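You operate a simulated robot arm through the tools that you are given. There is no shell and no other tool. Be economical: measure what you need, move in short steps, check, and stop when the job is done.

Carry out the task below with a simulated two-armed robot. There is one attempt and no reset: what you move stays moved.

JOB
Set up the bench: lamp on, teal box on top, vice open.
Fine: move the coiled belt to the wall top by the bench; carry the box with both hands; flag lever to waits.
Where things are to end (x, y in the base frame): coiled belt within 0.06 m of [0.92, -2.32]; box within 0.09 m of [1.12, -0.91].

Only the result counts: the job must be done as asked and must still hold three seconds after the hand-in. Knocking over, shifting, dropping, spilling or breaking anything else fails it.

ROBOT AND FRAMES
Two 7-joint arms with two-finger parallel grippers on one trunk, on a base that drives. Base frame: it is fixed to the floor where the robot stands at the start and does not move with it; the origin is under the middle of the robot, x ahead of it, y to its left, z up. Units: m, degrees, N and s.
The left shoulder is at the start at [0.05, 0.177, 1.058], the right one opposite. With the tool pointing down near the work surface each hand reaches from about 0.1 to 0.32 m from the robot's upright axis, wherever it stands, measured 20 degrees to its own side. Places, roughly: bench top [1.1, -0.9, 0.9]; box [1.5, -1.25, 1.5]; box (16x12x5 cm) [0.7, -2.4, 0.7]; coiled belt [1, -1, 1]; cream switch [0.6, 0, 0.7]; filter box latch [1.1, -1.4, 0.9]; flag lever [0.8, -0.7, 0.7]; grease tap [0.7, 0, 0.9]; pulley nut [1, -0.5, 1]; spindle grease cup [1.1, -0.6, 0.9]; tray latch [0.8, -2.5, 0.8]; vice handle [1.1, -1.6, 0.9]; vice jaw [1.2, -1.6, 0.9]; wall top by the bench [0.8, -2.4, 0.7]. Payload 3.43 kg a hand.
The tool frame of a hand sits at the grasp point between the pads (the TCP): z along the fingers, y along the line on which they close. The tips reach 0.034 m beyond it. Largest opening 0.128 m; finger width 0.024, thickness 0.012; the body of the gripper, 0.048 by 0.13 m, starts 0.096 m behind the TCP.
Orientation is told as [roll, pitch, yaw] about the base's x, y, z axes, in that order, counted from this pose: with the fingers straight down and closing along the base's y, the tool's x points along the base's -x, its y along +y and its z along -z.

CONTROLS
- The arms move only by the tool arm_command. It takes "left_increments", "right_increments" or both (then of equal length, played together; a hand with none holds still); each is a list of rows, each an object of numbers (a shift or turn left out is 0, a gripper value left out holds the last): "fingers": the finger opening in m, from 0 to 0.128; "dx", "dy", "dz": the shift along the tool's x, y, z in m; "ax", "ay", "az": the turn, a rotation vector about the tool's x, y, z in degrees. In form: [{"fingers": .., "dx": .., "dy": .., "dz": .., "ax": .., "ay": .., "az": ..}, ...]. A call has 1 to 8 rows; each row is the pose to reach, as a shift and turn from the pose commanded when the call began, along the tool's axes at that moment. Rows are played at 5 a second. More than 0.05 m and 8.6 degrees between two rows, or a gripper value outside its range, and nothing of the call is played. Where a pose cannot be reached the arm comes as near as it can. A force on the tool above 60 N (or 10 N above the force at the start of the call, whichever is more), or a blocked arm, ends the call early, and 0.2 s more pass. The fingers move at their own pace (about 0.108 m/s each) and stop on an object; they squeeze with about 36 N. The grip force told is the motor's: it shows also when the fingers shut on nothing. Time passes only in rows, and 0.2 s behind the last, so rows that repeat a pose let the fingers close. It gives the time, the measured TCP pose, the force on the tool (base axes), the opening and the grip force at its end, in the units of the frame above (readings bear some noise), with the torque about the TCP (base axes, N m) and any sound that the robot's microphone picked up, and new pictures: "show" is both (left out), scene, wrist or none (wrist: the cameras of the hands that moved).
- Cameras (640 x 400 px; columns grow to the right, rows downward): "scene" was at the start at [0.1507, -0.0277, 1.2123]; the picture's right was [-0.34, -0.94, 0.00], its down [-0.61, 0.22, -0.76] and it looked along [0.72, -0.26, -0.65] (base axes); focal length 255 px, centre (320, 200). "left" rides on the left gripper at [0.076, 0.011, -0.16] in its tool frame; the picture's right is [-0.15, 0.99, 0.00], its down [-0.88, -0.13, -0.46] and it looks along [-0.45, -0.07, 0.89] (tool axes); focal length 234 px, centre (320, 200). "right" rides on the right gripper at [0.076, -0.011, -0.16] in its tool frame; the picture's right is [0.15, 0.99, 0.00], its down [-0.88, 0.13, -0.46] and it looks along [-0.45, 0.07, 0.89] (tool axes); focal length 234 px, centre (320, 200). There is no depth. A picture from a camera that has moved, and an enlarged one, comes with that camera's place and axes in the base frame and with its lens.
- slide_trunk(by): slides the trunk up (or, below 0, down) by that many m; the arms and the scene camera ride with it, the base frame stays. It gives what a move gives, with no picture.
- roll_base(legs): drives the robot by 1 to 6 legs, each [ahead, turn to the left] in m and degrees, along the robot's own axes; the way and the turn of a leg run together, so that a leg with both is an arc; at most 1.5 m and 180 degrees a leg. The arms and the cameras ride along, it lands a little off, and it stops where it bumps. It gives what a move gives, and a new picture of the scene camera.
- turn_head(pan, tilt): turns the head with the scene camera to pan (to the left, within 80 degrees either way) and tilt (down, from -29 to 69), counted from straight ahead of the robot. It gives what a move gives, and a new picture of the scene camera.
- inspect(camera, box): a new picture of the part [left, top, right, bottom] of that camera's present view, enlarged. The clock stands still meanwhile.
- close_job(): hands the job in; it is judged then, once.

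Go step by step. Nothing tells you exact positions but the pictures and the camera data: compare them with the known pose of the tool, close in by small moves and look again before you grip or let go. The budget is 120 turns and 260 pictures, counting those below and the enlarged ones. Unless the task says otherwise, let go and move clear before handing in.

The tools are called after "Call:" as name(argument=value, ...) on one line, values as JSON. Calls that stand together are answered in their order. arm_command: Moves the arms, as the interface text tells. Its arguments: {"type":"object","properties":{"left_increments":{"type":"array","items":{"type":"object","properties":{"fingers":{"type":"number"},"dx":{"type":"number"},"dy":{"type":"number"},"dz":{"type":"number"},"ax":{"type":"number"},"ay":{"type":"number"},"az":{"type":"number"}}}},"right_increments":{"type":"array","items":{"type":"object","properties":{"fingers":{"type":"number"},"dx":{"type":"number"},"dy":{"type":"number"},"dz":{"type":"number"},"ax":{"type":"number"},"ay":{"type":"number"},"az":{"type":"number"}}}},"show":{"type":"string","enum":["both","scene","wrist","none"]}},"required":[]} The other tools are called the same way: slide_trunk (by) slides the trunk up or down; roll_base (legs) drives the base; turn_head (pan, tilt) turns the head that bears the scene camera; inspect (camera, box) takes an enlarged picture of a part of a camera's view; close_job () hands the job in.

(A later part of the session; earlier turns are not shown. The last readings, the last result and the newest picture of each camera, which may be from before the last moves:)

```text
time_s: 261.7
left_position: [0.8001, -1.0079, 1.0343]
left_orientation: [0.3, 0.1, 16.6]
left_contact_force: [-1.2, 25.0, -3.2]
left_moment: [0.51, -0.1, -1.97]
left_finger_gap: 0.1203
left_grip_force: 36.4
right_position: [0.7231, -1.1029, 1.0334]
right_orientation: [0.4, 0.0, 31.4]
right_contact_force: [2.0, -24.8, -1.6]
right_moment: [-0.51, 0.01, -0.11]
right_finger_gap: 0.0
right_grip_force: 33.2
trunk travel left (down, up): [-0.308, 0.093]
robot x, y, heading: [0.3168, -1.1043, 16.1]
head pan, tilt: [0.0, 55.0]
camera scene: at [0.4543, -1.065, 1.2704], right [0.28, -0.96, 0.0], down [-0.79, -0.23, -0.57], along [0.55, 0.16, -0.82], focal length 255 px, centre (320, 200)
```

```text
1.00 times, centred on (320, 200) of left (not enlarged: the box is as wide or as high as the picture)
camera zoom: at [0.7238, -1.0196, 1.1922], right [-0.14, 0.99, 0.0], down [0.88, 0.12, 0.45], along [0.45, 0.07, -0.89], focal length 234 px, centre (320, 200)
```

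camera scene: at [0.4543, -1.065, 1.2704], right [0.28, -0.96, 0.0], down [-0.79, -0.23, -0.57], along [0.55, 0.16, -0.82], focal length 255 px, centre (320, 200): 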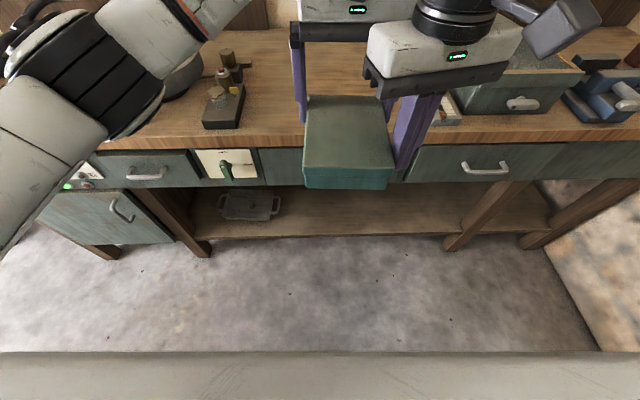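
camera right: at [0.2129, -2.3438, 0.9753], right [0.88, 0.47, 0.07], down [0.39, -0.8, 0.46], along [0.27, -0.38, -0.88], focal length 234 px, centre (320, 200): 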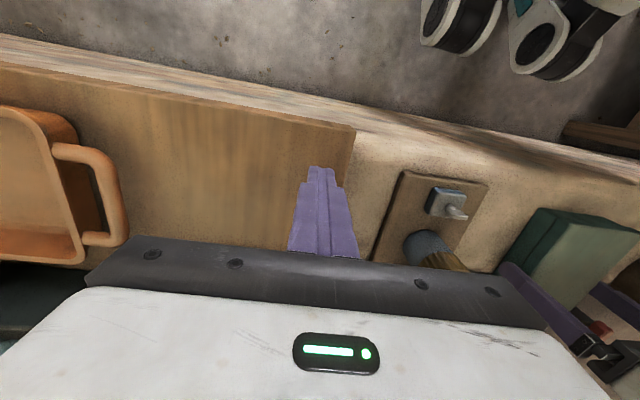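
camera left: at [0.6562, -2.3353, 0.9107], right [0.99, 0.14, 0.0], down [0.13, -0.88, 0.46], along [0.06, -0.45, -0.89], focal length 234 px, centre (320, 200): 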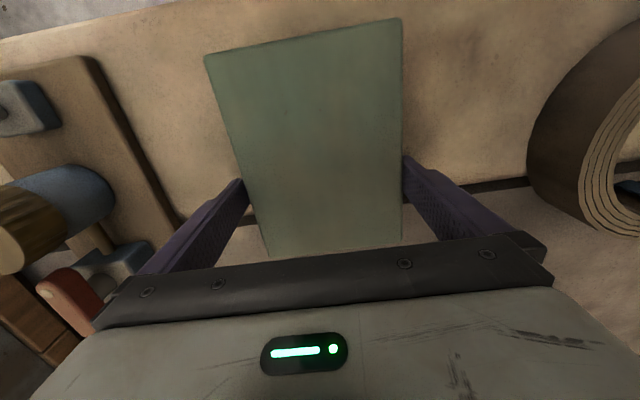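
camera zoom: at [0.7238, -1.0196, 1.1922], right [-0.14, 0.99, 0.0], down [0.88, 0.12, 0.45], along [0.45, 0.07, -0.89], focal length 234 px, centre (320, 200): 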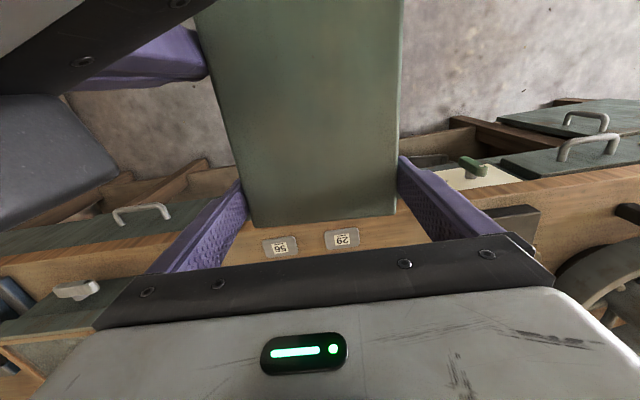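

Call:
roll_base(legs=[[0.3, 0]])

Call:
roll_base(legs=[[0.05, 0]])

```text
time_s: 263.7
left_position: [1.085, -0.9257, 1.0338]
left_orientation: [0.3, 0.2, 16.6]
left_contact_force: [-2.2, 4.7, -5.6]
left_moment: [0.21, -0.26, -0.52]
left_finger_gap: 0.1202
left_grip_force: 35.7
right_position: [1.0068, -1.0225, 1.0327]
right_orientation: [0.4, 0.0, 31.3]
right_contact_force: [1.2, -4.5, 1.0]
right_moment: [-0.1, 0.0, -0.04]
right_finger_gap: 0.0003
right_grip_force: 33.1
trunk travel left (down, up): [-0.308, 0.093]
robot x, y, heading: [0.6015, -1.0223, 16.0]
head pan, tilt: [0.0, 55.0]
camera scene: at [0.7379, -0.984, 1.2703], right [0.28, -0.96, 0.0], down [-0.79, -0.23, -0.57], along [0.55, 0.16, -0.82], focal length 255 px, centre (320, 200)
```

scene: 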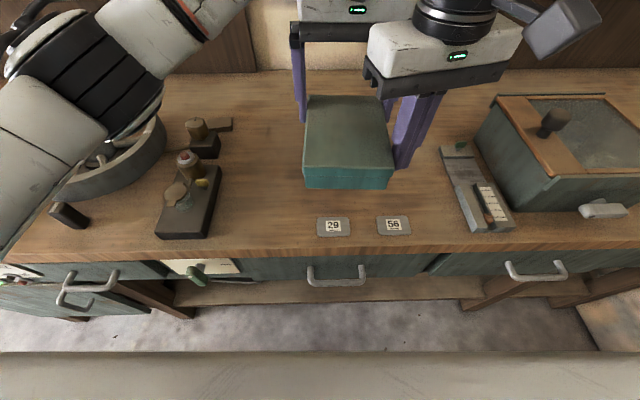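

```text
time_s: 264.6
left_position: [1.1325, -0.9127, 1.0334]
left_orientation: [0.4, 0.1, 16.5]
left_contact_force: [-0.2, 0.9, -5.4]
left_moment: [0.1, -0.19, -0.08]
left_finger_gap: 0.12
left_grip_force: 35.2
right_position: [1.0539, -1.0085, 1.0328]
right_orientation: [0.3, 0.1, 31.3]
right_contact_force: [0.1, -0.8, 0.3]
right_moment: [0.03, 0.03, -0.01]
right_finger_gap: 0.0
right_grip_force: 32.9
trunk travel left (down, up): [-0.308, 0.093]
robot x, y, heading: [0.6452, -1.0123, 15.9]
head pan, tilt: [0.0, 55.0]
camera scene: at [0.7866, -0.9699, 1.2702], right [0.28, -0.96, 0.0], down [-0.79, -0.23, -0.57], along [0.55, 0.16, -0.82], focal length 255 px, centre (320, 200)
```

scene: 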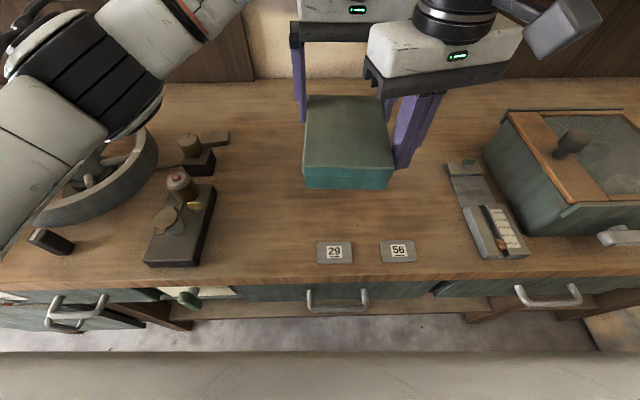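

Over the spot: box centre ≈ (1.085, -0.927). Re-press the squeeze, then lower with the trunk.

Call:
arm_command(left_increments=[{"dy": -0.003}, {"dy": -0.005}], show="none")

Call:
slide_trunk(by=-0.095)

Call:
inspect(camera="scene", box=[240, 60, 480, 210])

```text
time_s: 265.2
left_position: [1.1335, -0.9147, 1.0336]
left_orientation: [0.8, 0.1, 16.5]
left_contact_force: [-4.9, 21.2, -5.3]
left_moment: [0.27, -0.27, -1.81]
left_finger_gap: 0.1202
left_grip_force: 36.0
right_position: [1.055, -1.0117, 1.0333]
right_orientation: [0.0, 0.2, 31.2]
right_contact_force: [3.7, -19.3, 0.7]
right_moment: [-0.12, -0.06, -0.18]
right_finger_gap: 0.0
right_grip_force: 32.5
trunk travel left (down, up): [-0.308, 0.093]
robot x, y, heading: [0.6494, -1.0134, 16.1]
head pan, tilt: [0.0, 55.0]
```

```text
time_s: 266.5
left_position: [1.1312, -0.9161, 0.9382]
left_orientation: [0.6, 0.2, 16.5]
left_contact_force: [-2.1, 27.5, -6.3]
left_moment: [0.37, -0.36, -2.18]
left_finger_gap: 0.1201
left_grip_force: 36.1
right_position: [1.0546, -1.0123, 0.9383]
right_orientation: [-0.1, 0.4, 31.3]
right_contact_force: [2.6, -26.7, 1.8]
right_moment: [-0.13, -0.04, -0.14]
right_finger_gap: 0.0003
right_grip_force: 33.1
trunk travel left (down, up): [-0.213, 0.188]
robot x, y, heading: [0.6506, -1.0111, 16.0]
head pan, tilt: [0.0, 55.0]
```

```text
2.67 times, centred on (360, 135) of scene
camera zoom: at [0.7855, -0.9702, 1.1755], right [0.28, -0.96, 0.0], down [-0.79, -0.23, -0.57], along [0.55, 0.16, -0.82], focal length 680 px, centre (213, 373)
```

zoom: 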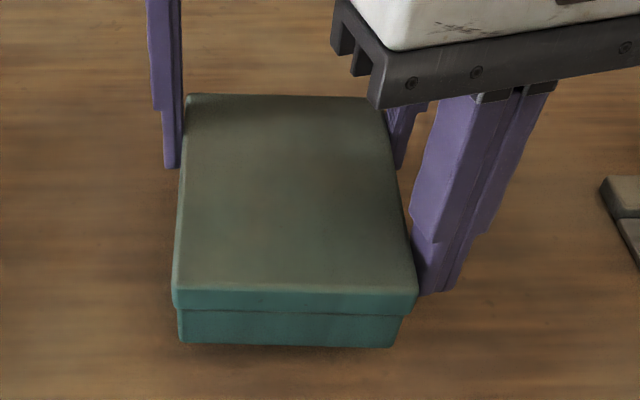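

Call:
arm_command(left_increments=[{"dz": 0.004}, {"dz": 0.008}, {"dz": 0.011}], right_increments=[{"dz": 0.004}, {"dz": 0.008}, {"dz": 0.011}], show="none")

Call:
inspect(camera="scene", box=[240, 60, 480, 210])

```text
time_s: 267.3
left_position: [1.131, -0.9149, 0.9267]
left_orientation: [0.8, 0.2, 16.6]
left_contact_force: [-2.6, 27.4, -5.6]
left_moment: [0.31, -0.32, -2.29]
left_finger_gap: 0.1203
left_grip_force: 35.6
right_position: [1.0533, -1.0106, 0.926]
right_orientation: [-0.3, 0.4, 31.3]
right_contact_force: [2.7, -27.3, 1.1]
right_moment: [-0.12, -0.04, -0.19]
right_finger_gap: 0.0001
right_grip_force: 32.9
trunk travel left (down, up): [-0.213, 0.188]
robot x, y, heading: [0.644, -1.009, 16.3]
head pan, tilt: [0.0, 55.0]
```

```text
2.67 times, centred on (360, 135) of scene
camera zoom: at [0.7858, -0.9702, 1.1754], right [0.28, -0.96, 0.0], down [-0.79, -0.23, -0.57], along [0.55, 0.16, -0.82], focal length 680 px, centre (213, 373)
```

zoom: 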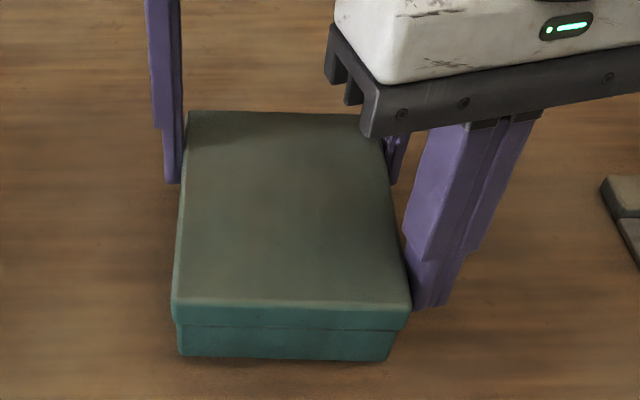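

Call:
arm_command(left_increments=[{"dz": 0.003}, {"dz": 0.006}], right_increments=[{"dz": 0.003}, {"dz": 0.006}], show="none")

Call:
inspect(camera="scene", box=[240, 60, 480, 210])

```text
time_s: 267.9
left_position: [1.1314, -0.9154, 0.921]
left_orientation: [0.7, 0.2, 16.6]
left_contact_force: [-1.2, 27.9, -2.6]
left_moment: [0.05, -0.06, -2.04]
left_finger_gap: 0.1203
left_grip_force: 35.7
right_position: [1.0545, -1.0104, 0.9214]
right_orientation: [-0.1, 0.4, 31.3]
right_contact_force: [0.7, -27.9, -2.1]
right_moment: [-0.17, -0.02, -0.14]
right_finger_gap: 0.0002
right_grip_force: 33.0
trunk travel left (down, up): [-0.213, 0.188]
robot x, y, heading: [0.646, -1.013, 16.0]
head pan, tilt: [0.0, 55.0]
```

```text
2.67 times, centred on (360, 135) of scene
camera zoom: at [0.7857, -0.9702, 1.1754], right [0.28, -0.96, 0.0], down [-0.79, -0.23, -0.57], along [0.55, 0.16, -0.82], focal length 680 px, centre (213, 373)
```

zoom: 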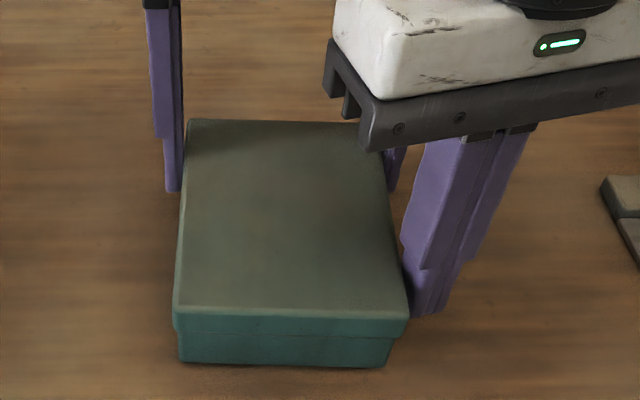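

Call:
arm_command(left_increments=[{"dz": 0.002}, {"dz": 0.002, "dy": 0.003}, {"dz": 0.002, "dy": 0.005}], right_increments=[{"dz": 0.001}, {"dz": 0.001}, {"dz": 0.001}], show="none")

Call:
arm_command(left_increments=[{}, {"fingers": 0.128}, {"fingers": 0.128}], right_increments=[{"dx": 0.003, "dy": -0.011}, {"dx": 0.006, "dy": -0.022}, {"dx": 0.008, "dy": -0.03}], show="none")

Call:
inspect(camera="scene", box=[240, 60, 480, 210])

Call:
inspect(camera="left", box=[160, 50, 480, 250])

```text
time_s: 268.7
left_position: [1.1302, -0.9134, 0.9198]
left_orientation: [0.2, 0.1, 16.6]
left_contact_force: [2.9, 12.9, 0.2]
left_moment: [-0.1, 0.07, -0.7]
left_finger_gap: 0.1202
left_grip_force: 35.9
right_position: [1.054, -1.0089, 0.9196]
right_orientation: [0.3, 0.2, 31.4]
right_contact_force: [-2.5, -12.8, -4.3]
right_moment: [-0.31, 0.06, -0.02]
right_finger_gap: 0.0
right_grip_force: 32.6
trunk travel left (down, up): [-0.213, 0.188]
robot x, y, heading: [0.6477, -1.0098, 16.1]
head pan, tilt: [0.0, 55.0]
```

```text
time_s: 269.5
left_position: [1.1303, -0.9137, 0.9201]
left_orientation: [0.3, 0.0, 16.5]
left_contact_force: [0.2, -0.2, 0.5]
left_moment: [0.03, 0.0, -0.01]
left_finger_gap: 0.1279
left_grip_force: 0.0
right_position: [1.0631, -1.0392, 0.9195]
right_orientation: [0.4, 0.0, 31.2]
right_contact_force: [0.9, 0.4, 0.9]
right_moment: [0.02, 0.02, 0.02]
right_finger_gap: 0.0003
right_grip_force: 33.5
trunk travel left (down, up): [-0.213, 0.188]
robot x, y, heading: [0.6472, -1.0077, 16.0]
head pan, tilt: [0.0, 55.0]
```

```text
2.67 times, centred on (360, 135) of scene
camera zoom: at [0.7854, -0.9702, 1.1755], right [0.28, -0.96, 0.0], down [-0.79, -0.23, -0.57], along [0.55, 0.16, -0.82], focal length 680 px, centre (213, 373)
```

zoom: 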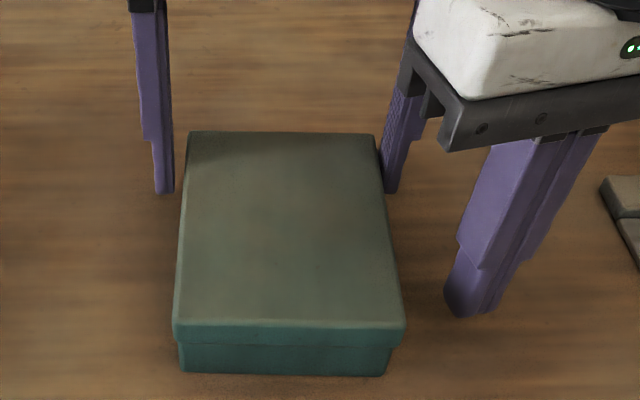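

```text
2.00 times, centred on (320, 150) of left
camera zoom: at [1.0539, -0.9248, 1.0785], right [-0.14, 0.99, 0.01], down [0.88, 0.12, 0.45], along [0.45, 0.07, -0.89], focal length 468 px, centre (320, 300)
```

zoom: 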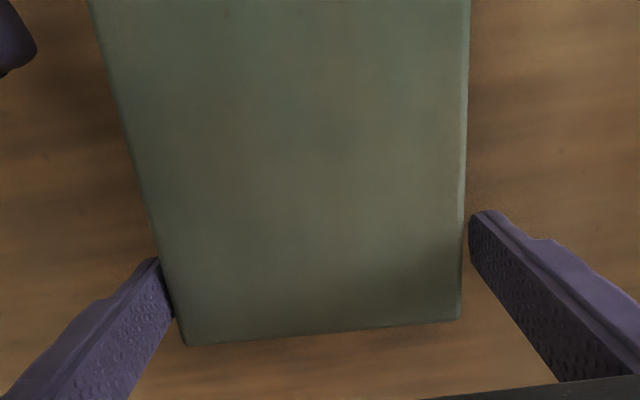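

Box is down on the bench. Ease the left hand 3 mm off the side and rise straight up with the trunk.

Call:
arm_command(left_increments=[{"dy": -0.0025}], show="none")

Call:
slide_trunk(by=0.16)

Call:
turn_head(pan=0, tilt=50)

```text
time_s: 269.9
left_position: [1.1313, -0.9147, 0.9201]
left_orientation: [0.3, 0.0, 16.6]
left_contact_force: [0.9, -0.2, 0.6]
left_moment: [0.0, -0.01, 0.0]
left_finger_gap: 0.1279
left_grip_force: 0.1
right_position: [1.0631, -1.038, 0.9193]
right_orientation: [0.4, 0.1, 31.3]
right_contact_force: [-0.6, 0.0, 0.3]
right_moment: [-0.02, 0.02, 0.0]
right_finger_gap: 0.0
right_grip_force: 32.5
trunk travel left (down, up): [-0.213, 0.188]
robot x, y, heading: [0.6502, -1.0088, 16.1]
head pan, tilt: [0.0, 55.0]
```

```text
time_s: 271.8
left_position: [1.1319, -0.9131, 1.0792]
left_orientation: [0.3, 0.1, 16.6]
left_contact_force: [0.0, 0.1, -0.3]
left_moment: [0.02, 0.03, -0.03]
left_finger_gap: 0.1277
left_grip_force: 0.1
right_position: [1.0637, -1.0384, 1.0799]
right_orientation: [0.4, -0.1, 31.3]
right_contact_force: [-0.1, 0.5, -0.5]
right_moment: [-0.01, 0.03, 0.0]
right_finger_gap: 0.0
right_grip_force: 33.3
trunk travel left (down, up): [-0.373, 0.028]
robot x, y, heading: [0.6489, -1.0124, 16.1]
head pan, tilt: [0.0, 55.0]
```

```text
time_s: 272.4
left_position: [1.1321, -0.914, 1.0792]
left_orientation: [0.3, 0.0, 16.6]
left_contact_force: [-0.8, 0.1, 0.6]
left_moment: [-0.04, -0.02, -0.01]
left_finger_gap: 0.1281
left_grip_force: 0.1
right_position: [1.0634, -1.0397, 1.0792]
right_orientation: [0.4, 0.0, 31.4]
right_contact_force: [0.0, -1.0, 0.0]
right_moment: [-0.01, -0.02, -0.02]
right_finger_gap: 0.0
right_grip_force: 32.7
trunk travel left (down, up): [-0.373, 0.028]
robot x, y, heading: [0.6498, -1.0118, 16.2]
head pan, tilt: [0.0, 50.0]
camera scene: at [0.7902, -0.9689, 1.3419], right [0.28, -0.96, 0.0], down [-0.74, -0.21, -0.64], along [0.62, 0.18, -0.77], focal length 255 px, centre (320, 200)
```

scene: 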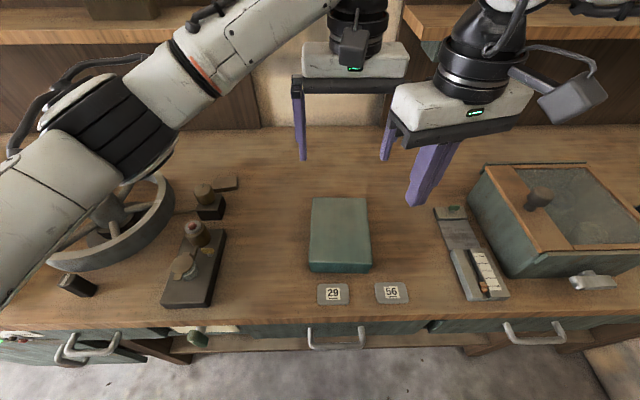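

Call:
inspect(camera="left", box=[0, 0, 640, 400])

Call:
inspect(camera="scene", box=[240, 160, 480, 310])

```text
1.00 times, centred on (320, 200) of left (not enlarged: the box is as wide or as high as the picture)
camera zoom: at [1.0548, -0.9267, 1.2377], right [-0.14, 0.99, 0.01], down [0.88, 0.12, 0.45], along [0.45, 0.07, -0.89], focal length 234 px, centre (320, 200)
```

zoom: 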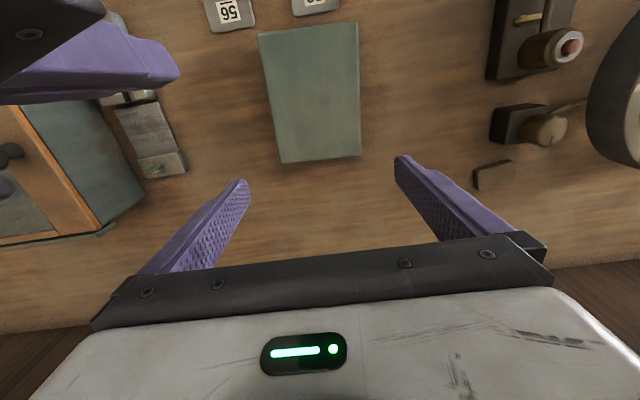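

```text
2.67 times, centred on (360, 235) of scene
camera zoom: at [0.7902, -0.9689, 1.3419], right [0.28, -0.96, 0.0], down [-0.74, -0.21, -0.64], along [0.62, 0.18, -0.77], focal length 680 px, centre (213, 107)
```

zoom: 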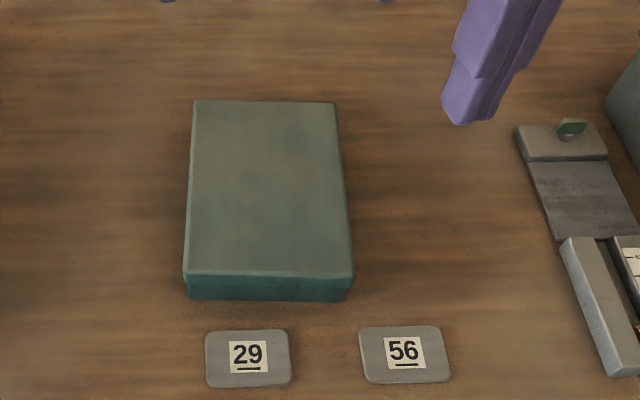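

Box reads ≈ (1.075, -0.927), well inside tolerance. Now the vice: back out, shift along the bench and look closely.

Call:
roll_base(legs=[[-0.38, 0], [0, -90], [0.33, 0], [0, 90], [0.15, 0]])

Call:
turn_head(pan=-30, tilt=35)

Call:
inspect(camera="scene", box=[240, 120, 400, 220])

```text
time_s: 285.3
left_position: [0.9871, -1.3149, 1.079]
left_orientation: [0.3, 0.1, 15.3]
left_contact_force: [0.3, 0.2, -0.7]
left_moment: [-0.03, 0.06, -0.01]
left_finger_gap: 0.1283
left_grip_force: 0.0
right_position: [0.918, -1.4346, 1.0785]
right_orientation: [0.5, 0.0, 30.0]
right_contact_force: [0.5, 0.1, 0.3]
right_moment: [0.01, 0.05, -0.03]
right_finger_gap: 0.0
right_grip_force: 33.2
trunk travel left (down, up): [-0.373, 0.028]
robot x, y, heading: [0.5025, -1.3997, 15.0]
head pan, tilt: [0.0, 50.0]
camera scene: at [0.6465, -1.3593, 1.3418], right [0.25, -0.97, 0.0], down [-0.74, -0.19, -0.64], along [0.62, 0.16, -0.77], focal length 255 px, centre (320, 200)
```

scene: 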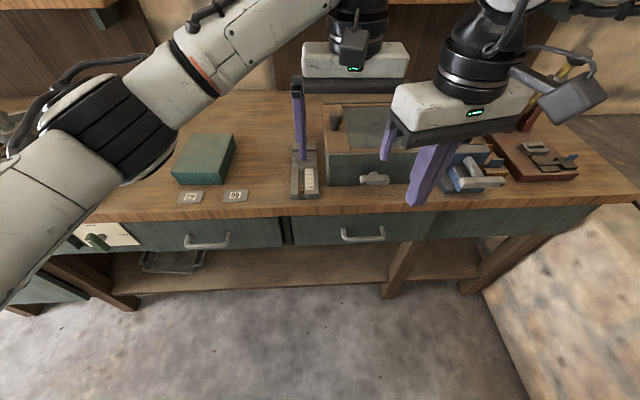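

```text
time_s: 286.2
left_position: [0.9874, -1.3142, 1.0795]
left_orientation: [0.2, 0.0, 15.2]
left_contact_force: [-1.2, 0.8, -0.4]
left_moment: [0.02, -0.03, 0.02]
left_finger_gap: 0.128
left_grip_force: 0.1
right_position: [0.9167, -1.4359, 1.0798]
right_orientation: [0.4, 0.1, 30.0]
right_contact_force: [-0.4, -0.6, 0.1]
right_moment: [-0.01, -0.03, 0.02]
right_finger_gap: 0.0
right_grip_force: 33.0
trunk travel left (down, up): [-0.373, 0.028]
robot x, y, heading: [0.5017, -1.4003, 14.5]
head pan, tilt: [-30.0, 35.0]
camera scene: at [0.6562, -1.4022, 1.3636], right [-0.26, -0.96, 0.0], down [-0.55, 0.15, -0.82], along [0.79, -0.22, -0.57], focal length 255 px, centre (320, 200)
```

scene: 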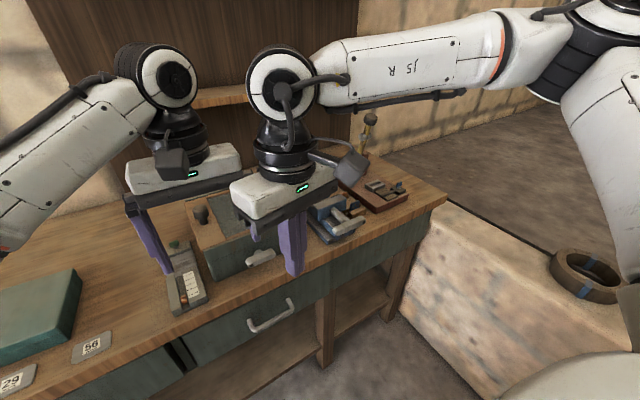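

```text
4.00 times, centred on (320, 170) of scene
camera zoom: at [0.6562, -1.4022, 1.3636], right [-0.26, -0.96, 0.0], down [-0.55, 0.15, -0.82], along [0.79, -0.22, -0.57], focal length 1019 px, centre (320, 320)
```

zoom: 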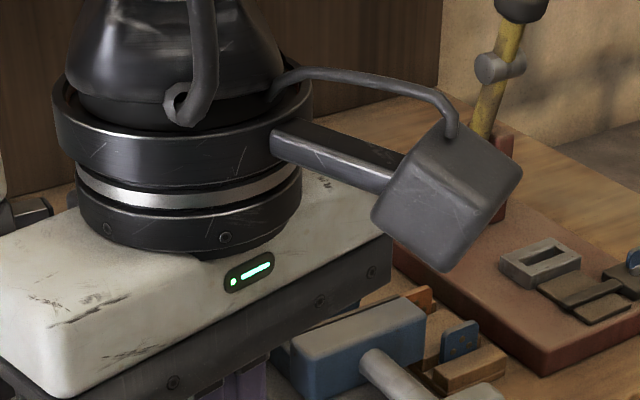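

Call:
arm_command(right_increments=[{"dx": 0.033, "dy": -0.025, "az": 3}, {"dx": 0.066, "dy": -0.05, "az": 6}, {"dx": 0.1, "dy": -0.076, "az": 9}, {"dx": 0.132, "dy": -0.102, "az": 12}, {"dx": 0.165, "dy": -0.127, "az": 15}, {"dx": 0.198, "dy": -0.153, "az": 15}], show="none")

Call:
inspect(camera="scene", box=[240, 150, 432, 270])

```text
time_s: 287.6
left_position: [0.988, -1.3133, 1.0791]
left_orientation: [0.4, 0.1, 15.2]
left_contact_force: [0.4, 0.2, 1.0]
left_moment: [-0.01, 0.04, 0.0]
left_finger_gap: 0.1279
left_grip_force: 0.1
right_position: [0.8203, -1.6664, 1.0783]
right_orientation: [0.4, 0.1, 14.9]
right_contact_force: [-0.1, -0.2, -1.0]
right_moment: [0.03, 0.0, 0.0]
right_finger_gap: 0.0001
right_grip_force: 33.1
trunk travel left (down, up): [-0.373, 0.028]
robot x, y, heading: [0.5071, -1.3974, 14.8]
head pan, tilt: [-30.0, 35.0]
```

```text
3.33 times, centred on (336, 210) of scene
camera zoom: at [0.6567, -1.4032, 1.3636], right [-0.26, -0.96, 0.0], down [-0.55, 0.15, -0.82], along [0.79, -0.22, -0.57], focal length 849 px, centre (267, 167)
```

zoom: 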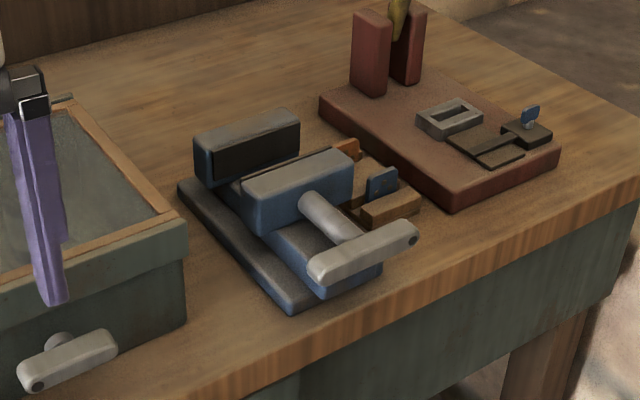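

Call:
inspect(camera="right", box=[0, 0, 640, 400])

```text
1.00 times, centred on (320, 200) of right (not enlarged: the box is as wide or as high as the picture)
camera zoom: at [0.7505, -1.6964, 1.2379], right [-0.4, 0.92, 0.01], down [0.82, 0.35, 0.45], along [0.41, 0.19, -0.89], focal length 234 px, centre (320, 200)
```

zoom: 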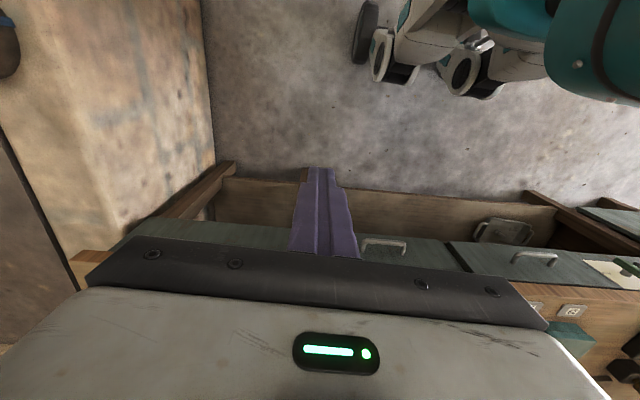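

Back off slightly, lower the trunk (also gives me a second viewpoint for depth), and point the right hand forward.

Call:
roll_base(legs=[[-0.15, 1.2]])

Call:
slide_trunk(by=-0.143)

Call:
arm_command(right_increments=[{"ay": -8.5}, {"ay": -17}, {"ay": -25.5}, {"ay": -34}, {"ay": -42.5}, {"ay": -51}, {"ay": -59.5}, {"ay": -67}], show="wrist")

Call:
inspect(camera="scene", box=[208, 80, 432, 220])

```text
time_s: 289.0
left_position: [0.8417, -1.3406, 1.0802]
left_orientation: [0.3, 0.0, 16.6]
left_contact_force: [-0.2, 0.4, 0.5]
left_moment: [0.0, -0.03, 0.01]
left_finger_gap: 0.128
left_grip_force: 0.1
right_position: [0.6841, -1.6963, 1.0782]
right_orientation: [0.3, 0.1, 16.4]
right_contact_force: [-0.4, 0.1, -0.5]
right_moment: [0.0, -0.02, 0.02]
right_finger_gap: 0.0001
right_grip_force: 33.2
trunk travel left (down, up): [-0.373, 0.028]
robot x, y, heading: [0.3604, -1.4345, 16.3]
head pan, tilt: [-30.0, 35.0]
camera scene: at [0.5132, -1.4381, 1.3638], right [-0.24, -0.97, 0.0], down [-0.56, 0.14, -0.82], along [0.8, -0.2, -0.57], focal length 255 px, centre (320, 200)
```

scene: 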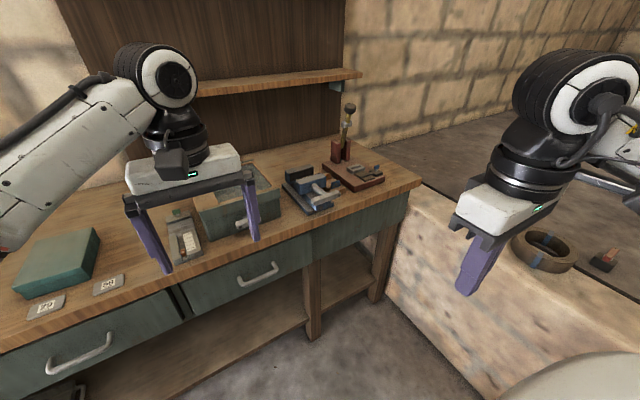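

```text
time_s: 290.7
left_position: [0.8428, -1.3403, 0.9361]
left_orientation: [0.4, 0.0, 16.6]
left_contact_force: [0.2, 0.0, 0.2]
left_moment: [0.03, -0.02, 0.0]
left_finger_gap: 0.128
left_grip_force: 0.2
right_position: [0.6845, -1.6963, 0.9361]
right_orientation: [0.2, 0.1, 16.3]
right_contact_force: [-0.6, -0.4, -0.2]
right_moment: [0.01, 0.01, 0.0]
right_finger_gap: 0.0001
right_grip_force: 33.1
trunk travel left (down, up): [-0.23, 0.171]
robot x, y, heading: [0.3612, -1.4408, 16.1]
head pan, tilt: [-30.0, 35.0]
```

```text
time_s: 292.5
left_position: [0.8431, -1.3405, 0.9355]
left_orientation: [0.2, 0.1, 16.6]
left_contact_force: [0.4, -0.4, -0.2]
left_moment: [0.0, 0.05, -0.01]
left_finger_gap: 0.128
left_grip_force: 0.0
right_position: [0.6515, -1.8032, 1.0434]
right_orientation: [1.5, -66.2, 15.2]
right_contact_force: [0.0, -1.0, 0.9]
right_moment: [0.0, -0.03, 0.02]
right_finger_gap: 0.0
right_grip_force: 32.7
right hand out of reach, approached as far as the arm can: row 1, 2, 3, 4, 5, 6, 7, 8
trunk travel left (down, up): [-0.23, 0.171]
robot x, y, heading: [0.3616, -1.4393, 16.0]
head pan, tilt: [-30.0, 35.0]
camera right: at [0.484, -1.8627, 1.0389], right [-0.34, 0.93, -0.12], down [-0.09, 0.1, 0.99], along [0.94, 0.35, 0.05], focal length 234 px, centre (320, 200)
```

right: 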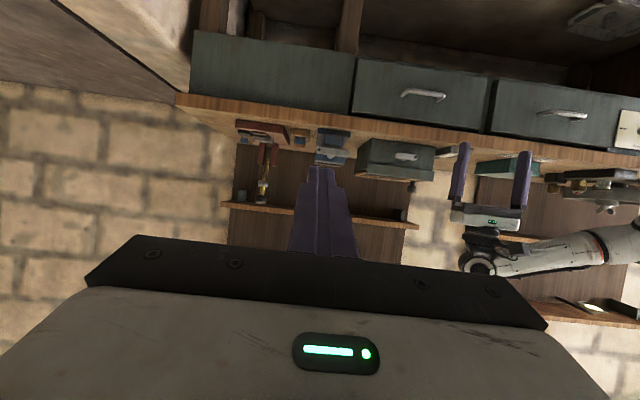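

```text
2.86 times, centred on (320, 150) of scene
camera zoom: at [0.5146, -1.4378, 1.2206], right [-0.24, -0.97, 0.0], down [-0.56, 0.14, -0.82], along [0.79, -0.2, -0.57], focal length 728 px, centre (320, 343)
```

zoom: 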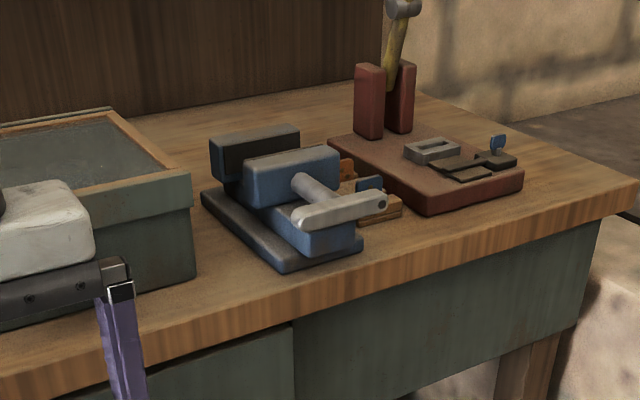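

Handle bar: from ≈(1.114, -1.565, 0.927) to (1.122, -1.649, 0.934), a T-bar on the screw shaft, hanging at the bench edge. I'll bring the right fingertip just in front, below its right end.

Call:
roll_base(legs=[[0.05, 0]])

Call:
arm_command(right_increments=[{"dx": -0.004, "dy": 0.003, "dz": 0.048}, {"dx": -0.008, "dy": 0.006, "dz": 0.096}, {"dx": -0.012, "dy": 0.01, "dz": 0.144}, {"dx": -0.016, "dy": 0.014, "dz": 0.192}, {"dx": -0.02, "dy": 0.018, "dz": 0.24}, {"dx": -0.024, "dy": 0.022, "dz": 0.288}, {"dx": -0.028, "dy": 0.025, "dz": 0.335}, {"dx": -0.031, "dy": 0.026, "dz": 0.375}], show="both")

Call:
inspect(camera="scene", box=[240, 100, 432, 220])

```text
time_s: 293.4
left_position: [0.8905, -1.3272, 0.9355]
left_orientation: [0.3, 0.1, 16.6]
left_contact_force: [0.9, -0.1, -0.4]
left_moment: [0.02, -0.01, -0.01]
left_finger_gap: 0.1281
left_grip_force: 0.1
right_position: [0.6979, -1.7899, 1.0425]
right_orientation: [1.5, -66.0, 15.0]
right_contact_force: [-0.2, 0.2, -1.7]
right_moment: [0.02, -0.02, -0.04]
right_finger_gap: 0.0
right_grip_force: 33.2
trunk travel left (down, up): [-0.23, 0.171]
robot x, y, heading: [0.4093, -1.4215, 15.9]
head pan, tilt: [-30.0, 35.0]
camera scene: at [0.562, -1.4242, 1.2206], right [-0.24, -0.97, 0.0], down [-0.56, 0.14, -0.82], along [0.79, -0.2, -0.57], focal length 255 px, centre (320, 200)
```

scene: 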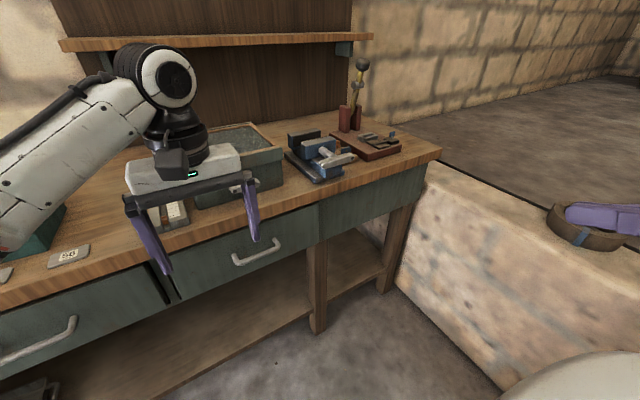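

```text
time_s: 295.2
left_position: [0.8916, -1.3282, 0.937]
left_orientation: [0.2, 0.1, 16.6]
left_contact_force: [0.8, 0.3, -0.1]
left_moment: [0.02, -0.01, 0.01]
left_finger_gap: 0.1282
left_grip_force: 0.1
right_position: [1.0308, -1.6642, 0.921]
right_orientation: [1.3, -66.2, 15.0]
right_contact_force: [0.0, 0.7, 1.4]
right_moment: [0.0, -0.01, 0.02]
right_finger_gap: 0.0
right_grip_force: 33.0
right hand out of reach, approached as far as the arm can: row 1, 2, 3, 4, 5
trunk travel left (down, up): [-0.23, 0.171]
robot x, y, heading: [0.4048, -1.4239, 15.7]
head pan, tilt: [-30.0, 35.0]
camera scene: at [0.5618, -1.4242, 1.2206], right [-0.24, -0.97, 0.0], down [-0.56, 0.14, -0.82], along [0.79, -0.2, -0.57], focal length 255 px, centre (320, 200)
camera right: at [0.8641, -1.7232, 0.9165], right [-0.34, 0.93, -0.12], down [-0.09, 0.1, 0.99], along [0.94, 0.34, 0.05], focal length 234 px, centre (320, 200)
```

scene: 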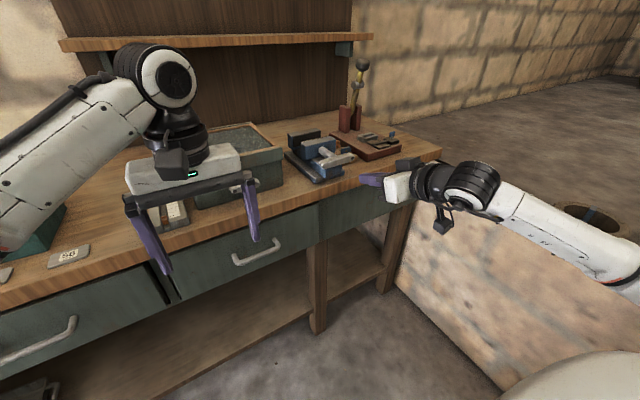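
right: 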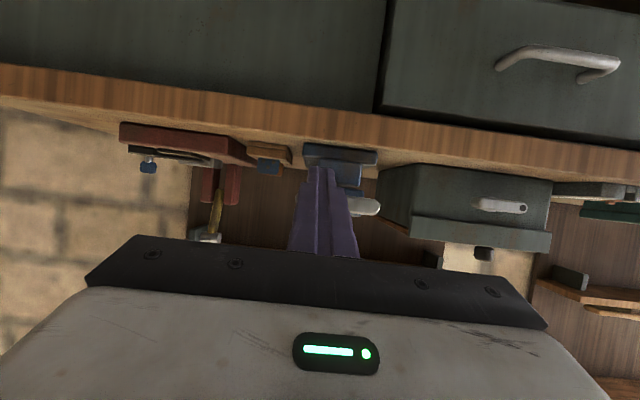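

```text
3.33 times, centred on (336, 160) of scene
camera zoom: at [0.5618, -1.4242, 1.2206], right [-0.24, -0.97, 0.0], down [-0.56, 0.14, -0.82], along [0.79, -0.2, -0.57], focal length 849 px, centre (267, 333)
```

zoom: 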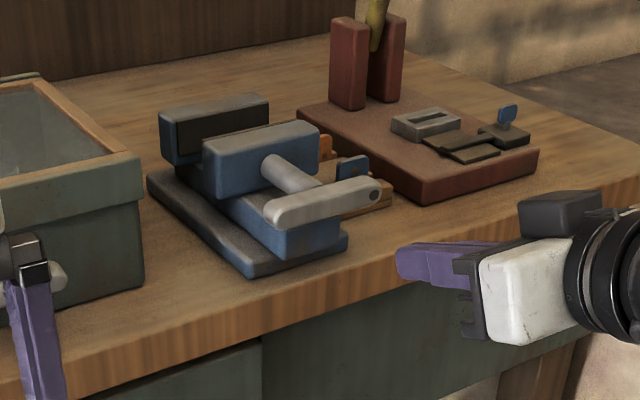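

Call:
arm_command(right_increments=[{"dx": 0.004, "dy": -0.005, "dz": 0.01}, {"dx": -0.008, "dy": -0.005, "dz": 0.04}, {"dx": -0.02, "dy": -0.005, "dz": 0.067}], show="wrist")

Call:
inspect(camera="scene", box=[270, 110, 430, 210])

```text
time_s: 296.0
left_position: [0.8915, -1.3273, 0.9363]
left_orientation: [0.3, 0.1, 16.6]
left_contact_force: [-0.1, 0.3, 0.1]
left_moment: [0.02, -0.03, -0.03]
left_finger_gap: 0.1279
left_grip_force: 0.0
right_position: [1.0987, -1.6484, 0.9117]
right_orientation: [1.4, -66.1, 15.2]
right_contact_force: [0.4, -0.1, 0.6]
right_moment: [0.01, -0.02, -0.03]
right_finger_gap: 0.0
right_grip_force: 33.2
trunk travel left (down, up): [-0.23, 0.171]
robot x, y, heading: [0.4095, -1.4259, 16.0]
head pan, tilt: [-30.0, 35.0]
camera right: at [0.9322, -1.7074, 0.9075], right [-0.34, 0.93, -0.12], down [-0.09, 0.1, 0.99], along [0.94, 0.34, 0.05], focal length 234 px, centre (320, 200)
```

right: 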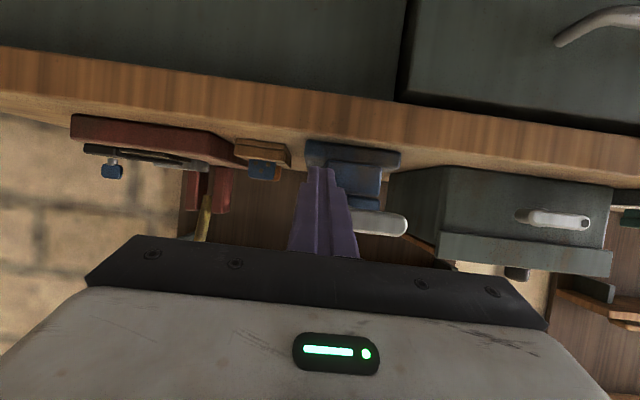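

```text
4.00 times, centred on (350, 160) of scene
camera zoom: at [0.5618, -1.4242, 1.2206], right [-0.24, -0.97, 0.0], down [-0.56, 0.14, -0.82], along [0.79, -0.2, -0.57], focal length 1019 px, centre (200, 360)
```

zoom: 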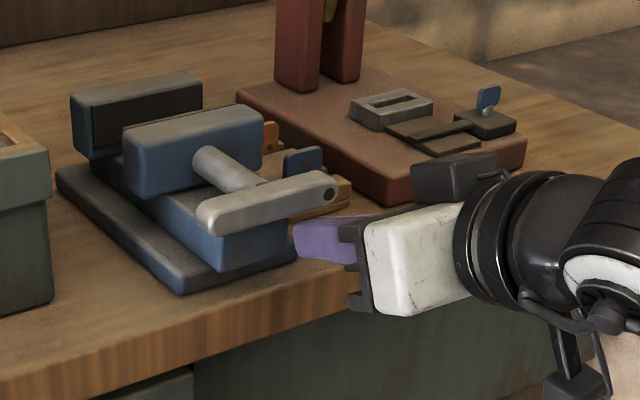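

Call:
arm_command(right_increments=[{"dx": -0.01, "dz": -0.0045}, {"dx": -0.019, "dz": -0.0085}, {"dx": -0.028, "dz": -0.0126, "dy": 0.002}, {"dx": -0.037, "dz": -0.0167, "dy": 0.004}], show="wrist")

Call:
inspect(camera="scene", box=[270, 110, 430, 210])

```text
time_s: 297.0
left_position: [0.8895, -1.3284, 0.9356]
left_orientation: [0.4, 0.0, 16.6]
left_contact_force: [0.8, 0.4, 0.1]
left_moment: [-0.02, -0.02, -0.01]
left_finger_gap: 0.128
left_grip_force: 0.0
right_position: [1.0946, -1.6521, 0.9326]
right_orientation: [0.3, -63.4, 15.1]
right_contact_force: [-5.6, -8.7, -3.6]
right_moment: [-0.06, 0.01, -0.07]
right_finger_gap: 0.0
right_grip_force: 33.1
trunk travel left (down, up): [-0.23, 0.171]
robot x, y, heading: [0.4104, -1.4238, 15.8]
head pan, tilt: [-30.0, 35.0]
stopped in row 4 (right hand): the force on the tool passed its limit (the readings are from after the stop); the commanded pose is now the measured one
camera right: at [0.9266, -1.7082, 0.9367], right [-0.33, 0.94, -0.13], down [-0.05, 0.12, 0.99], along [0.94, 0.33, 0.0], focal length 234 px, centre (320, 200)
```

right: 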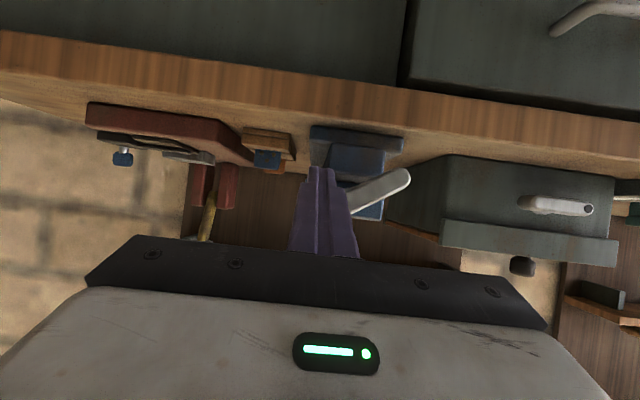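

```text
4.00 times, centred on (350, 160) of scene
camera zoom: at [0.5606, -1.4256, 1.2212], right [-0.24, -0.97, 0.0], down [-0.56, 0.14, -0.82], along [0.79, -0.2, -0.57], focal length 1019 px, centre (200, 360)
```

zoom: 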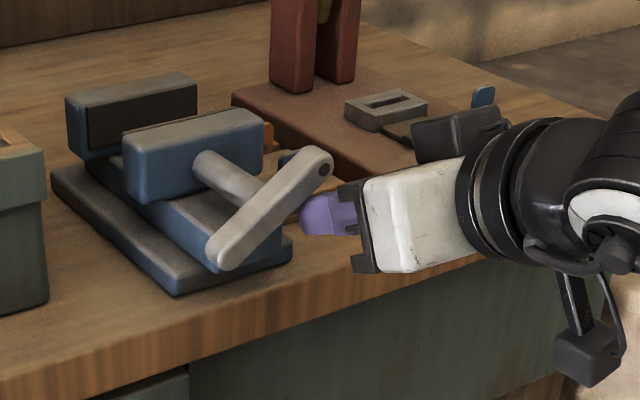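

The bar turns (right end up ≈30°). Keep following the arc to vertical and watch the jaw.

Call:
arm_command(right_increments=[{"dx": -0.01, "dz": -0.005, "dy": 0.001}, {"dx": -0.0197, "dz": -0.0099, "dy": 0.003}, {"dx": -0.027, "dz": -0.0135, "dy": 0.009}, {"dx": -0.0331, "dz": -0.0166, "dy": 0.016}], show="wrist")

Call:
inspect(camera="scene", box=[270, 110, 430, 210])

```text
time_s: 298.0
left_position: [0.8914, -1.3298, 0.9356]
left_orientation: [0.5, -0.1, 16.6]
left_contact_force: [0.1, -0.7, 0.5]
left_moment: [-0.03, 0.0, 0.01]
left_finger_gap: 0.1282
left_grip_force: 0.0
right_position: [1.0917, -1.6382, 0.9694]
right_orientation: [0.4, -63.5, 15.0]
right_contact_force: [7.0, -14.5, -7.5]
right_moment: [-0.2, -0.04, -0.05]
right_finger_gap: 0.0
right_grip_force: 32.5
trunk travel left (down, up): [-0.23, 0.171]
robot x, y, heading: [0.408, -1.424, 16.0]
head pan, tilt: [-30.0, 35.0]
camera right: at [0.9248, -1.6942, 0.9725], right [-0.32, 0.94, -0.13], down [-0.05, 0.12, 0.99], along [0.94, 0.33, 0.01], focal length 234 px, centre (320, 200)
```

right: 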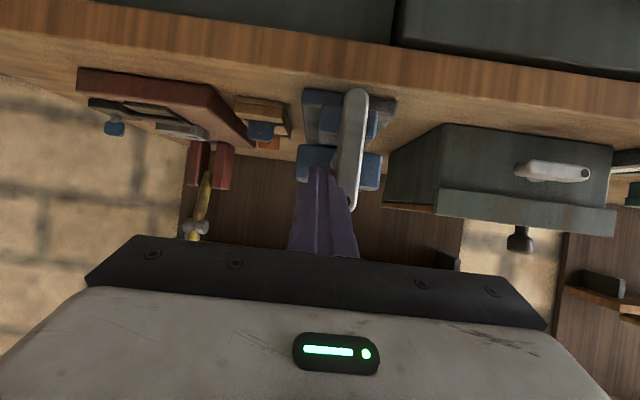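

```text
4.00 times, centred on (350, 160) of scene
camera zoom: at [0.5627, -1.4269, 1.2203], right [-0.24, -0.97, 0.0], down [-0.56, 0.14, -0.82], along [0.79, -0.2, -0.58], focal length 1019 px, centre (200, 360)
```

zoom: 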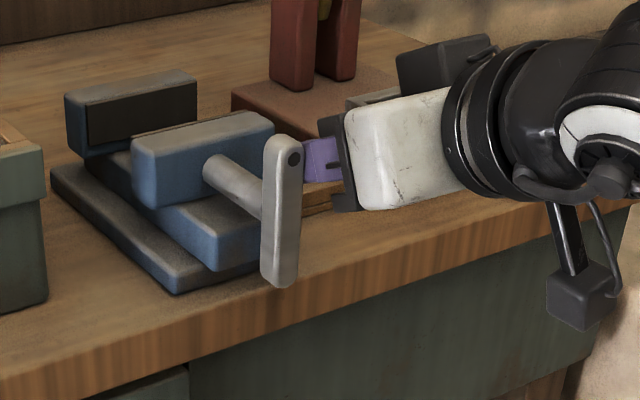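

Rotating this way moves the front jaw outward (opening). Continue the turn past vertical.

Call:
arm_command(right_increments=[{"dx": -0.0054, "dz": -0.0027, "dy": 0.014}, {"dx": -0.0063, "dz": -0.0031, "dy": 0.027}, {"dx": -0.0031, "dz": -0.0016, "dy": 0.041}, {"dx": 0.004, "dz": 0.002, "dy": 0.048}, {"dx": 0.0107, "dz": 0.0054, "dy": 0.055}], show="wrist")

Call:
inspect(camera="scene", box=[270, 110, 430, 210])

```text
time_s: 298.6
left_position: [0.8916, -1.3283, 0.9368]
left_orientation: [0.4, 0.1, 16.4]
left_contact_force: [0.1, 0.2, 0.2]
left_moment: [-0.07, 0.04, 0.03]
left_finger_gap: 0.128
left_grip_force: 0.0
right_position: [1.093, -1.6388, 0.9695]
right_orientation: [-2.7, -62.0, 14.8]
right_contact_force: [8.7, -15.0, -9.0]
right_moment: [-0.13, 0.09, -0.13]
right_finger_gap: 0.0
right_grip_force: 33.1
trunk travel left (down, up): [-0.23, 0.171]
robot x, y, heading: [0.4062, -1.4239, 15.8]
head pan, tilt: [-30.0, 35.0]
stopped in row 2 (right hand): the force on the tool passed its limit (the readings are from after the stop); the commanded pose is now the measured one
camera right: at [0.9216, -1.6852, 0.978], right [-0.28, 0.95, -0.15], down [-0.02, 0.15, 0.99], along [0.96, 0.28, -0.02], focal length 234 px, centre (320, 200)
```

right: 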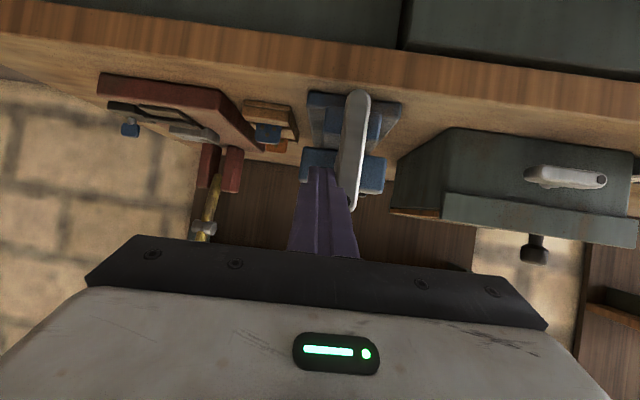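

```text
4.00 times, centred on (350, 160) of scene
camera zoom: at [0.5629, -1.4269, 1.2206], right [-0.25, -0.97, 0.0], down [-0.56, 0.14, -0.82], along [0.79, -0.2, -0.57], focal length 1019 px, centre (200, 360)
```

zoom: 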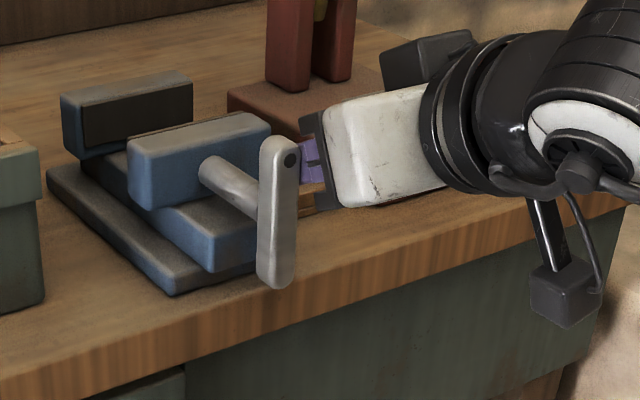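

The handle hits a stop at vertical: unlocked/turned. Now I'll grip the upright bar with the right hand and see whether the jaw pulls out further.

Call:
arm_command(right_increments=[{"dx": 0.0094, "dz": -0.0177, "dy": -0.006}, {"dx": 0.0211, "dz": -0.0397, "dy": -0.006, "fingers": 0.06}, {"dx": 0.036, "dz": -0.0317, "dy": 0.02, "fingers": 0.06}, {"dx": 0.015, "dz": 0.008, "dy": 0.02, "fingers": 0.06}, {"dx": 0.0056, "dz": 0.0257, "dy": 0.02, "fingers": 0.06}], show="wrist")

Call:
inspect(camera="scene", box=[270, 110, 430, 210])

```text
time_s: 299.8
left_position: [0.8903, -1.3288, 0.9358]
left_orientation: [0.3, -0.1, 16.4]
left_contact_force: [0.7, -0.3, -0.3]
left_moment: [0.03, 0.0, 0.04]
left_finger_gap: 0.1281
left_grip_force: 0.1
right_position: [1.1055, -1.607, 0.9564]
right_orientation: [-2.1, -62.6, 14.9]
right_contact_force: [0.1, 0.4, 0.4]
right_moment: [0.04, 0.01, 0.01]
right_finger_gap: 0.06
right_grip_force: 0.1
trunk travel left (down, up): [-0.23, 0.171]
robot x, y, heading: [0.405, -1.4221, 15.7]
head pan, tilt: [-30.0, 35.0]
camera right: at [0.9353, -1.6574, 0.9641], right [-0.29, 0.95, -0.15], down [-0.03, 0.14, 0.99], along [0.96, 0.29, -0.01], focal length 234 px, centre (320, 200)
```

right: 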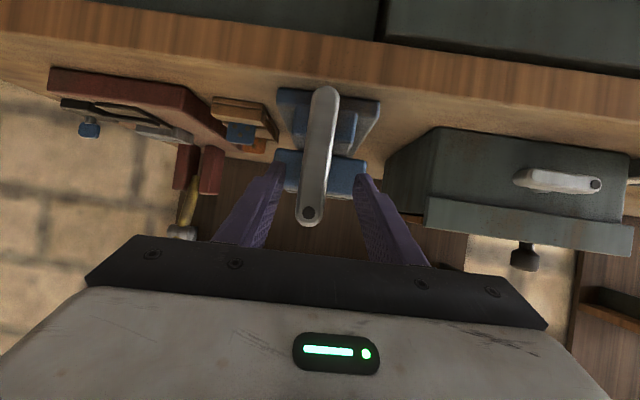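

```text
4.00 times, centred on (350, 160) of scene
camera zoom: at [0.5613, -1.4263, 1.2207], right [-0.25, -0.97, 0.0], down [-0.56, 0.14, -0.82], along [0.79, -0.2, -0.57], focal length 1019 px, centre (200, 360)
```

zoom: 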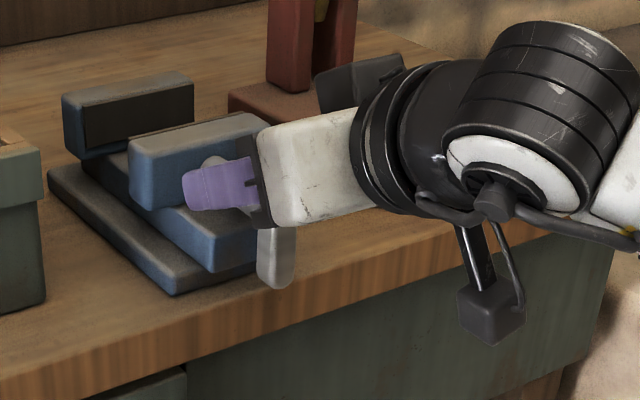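

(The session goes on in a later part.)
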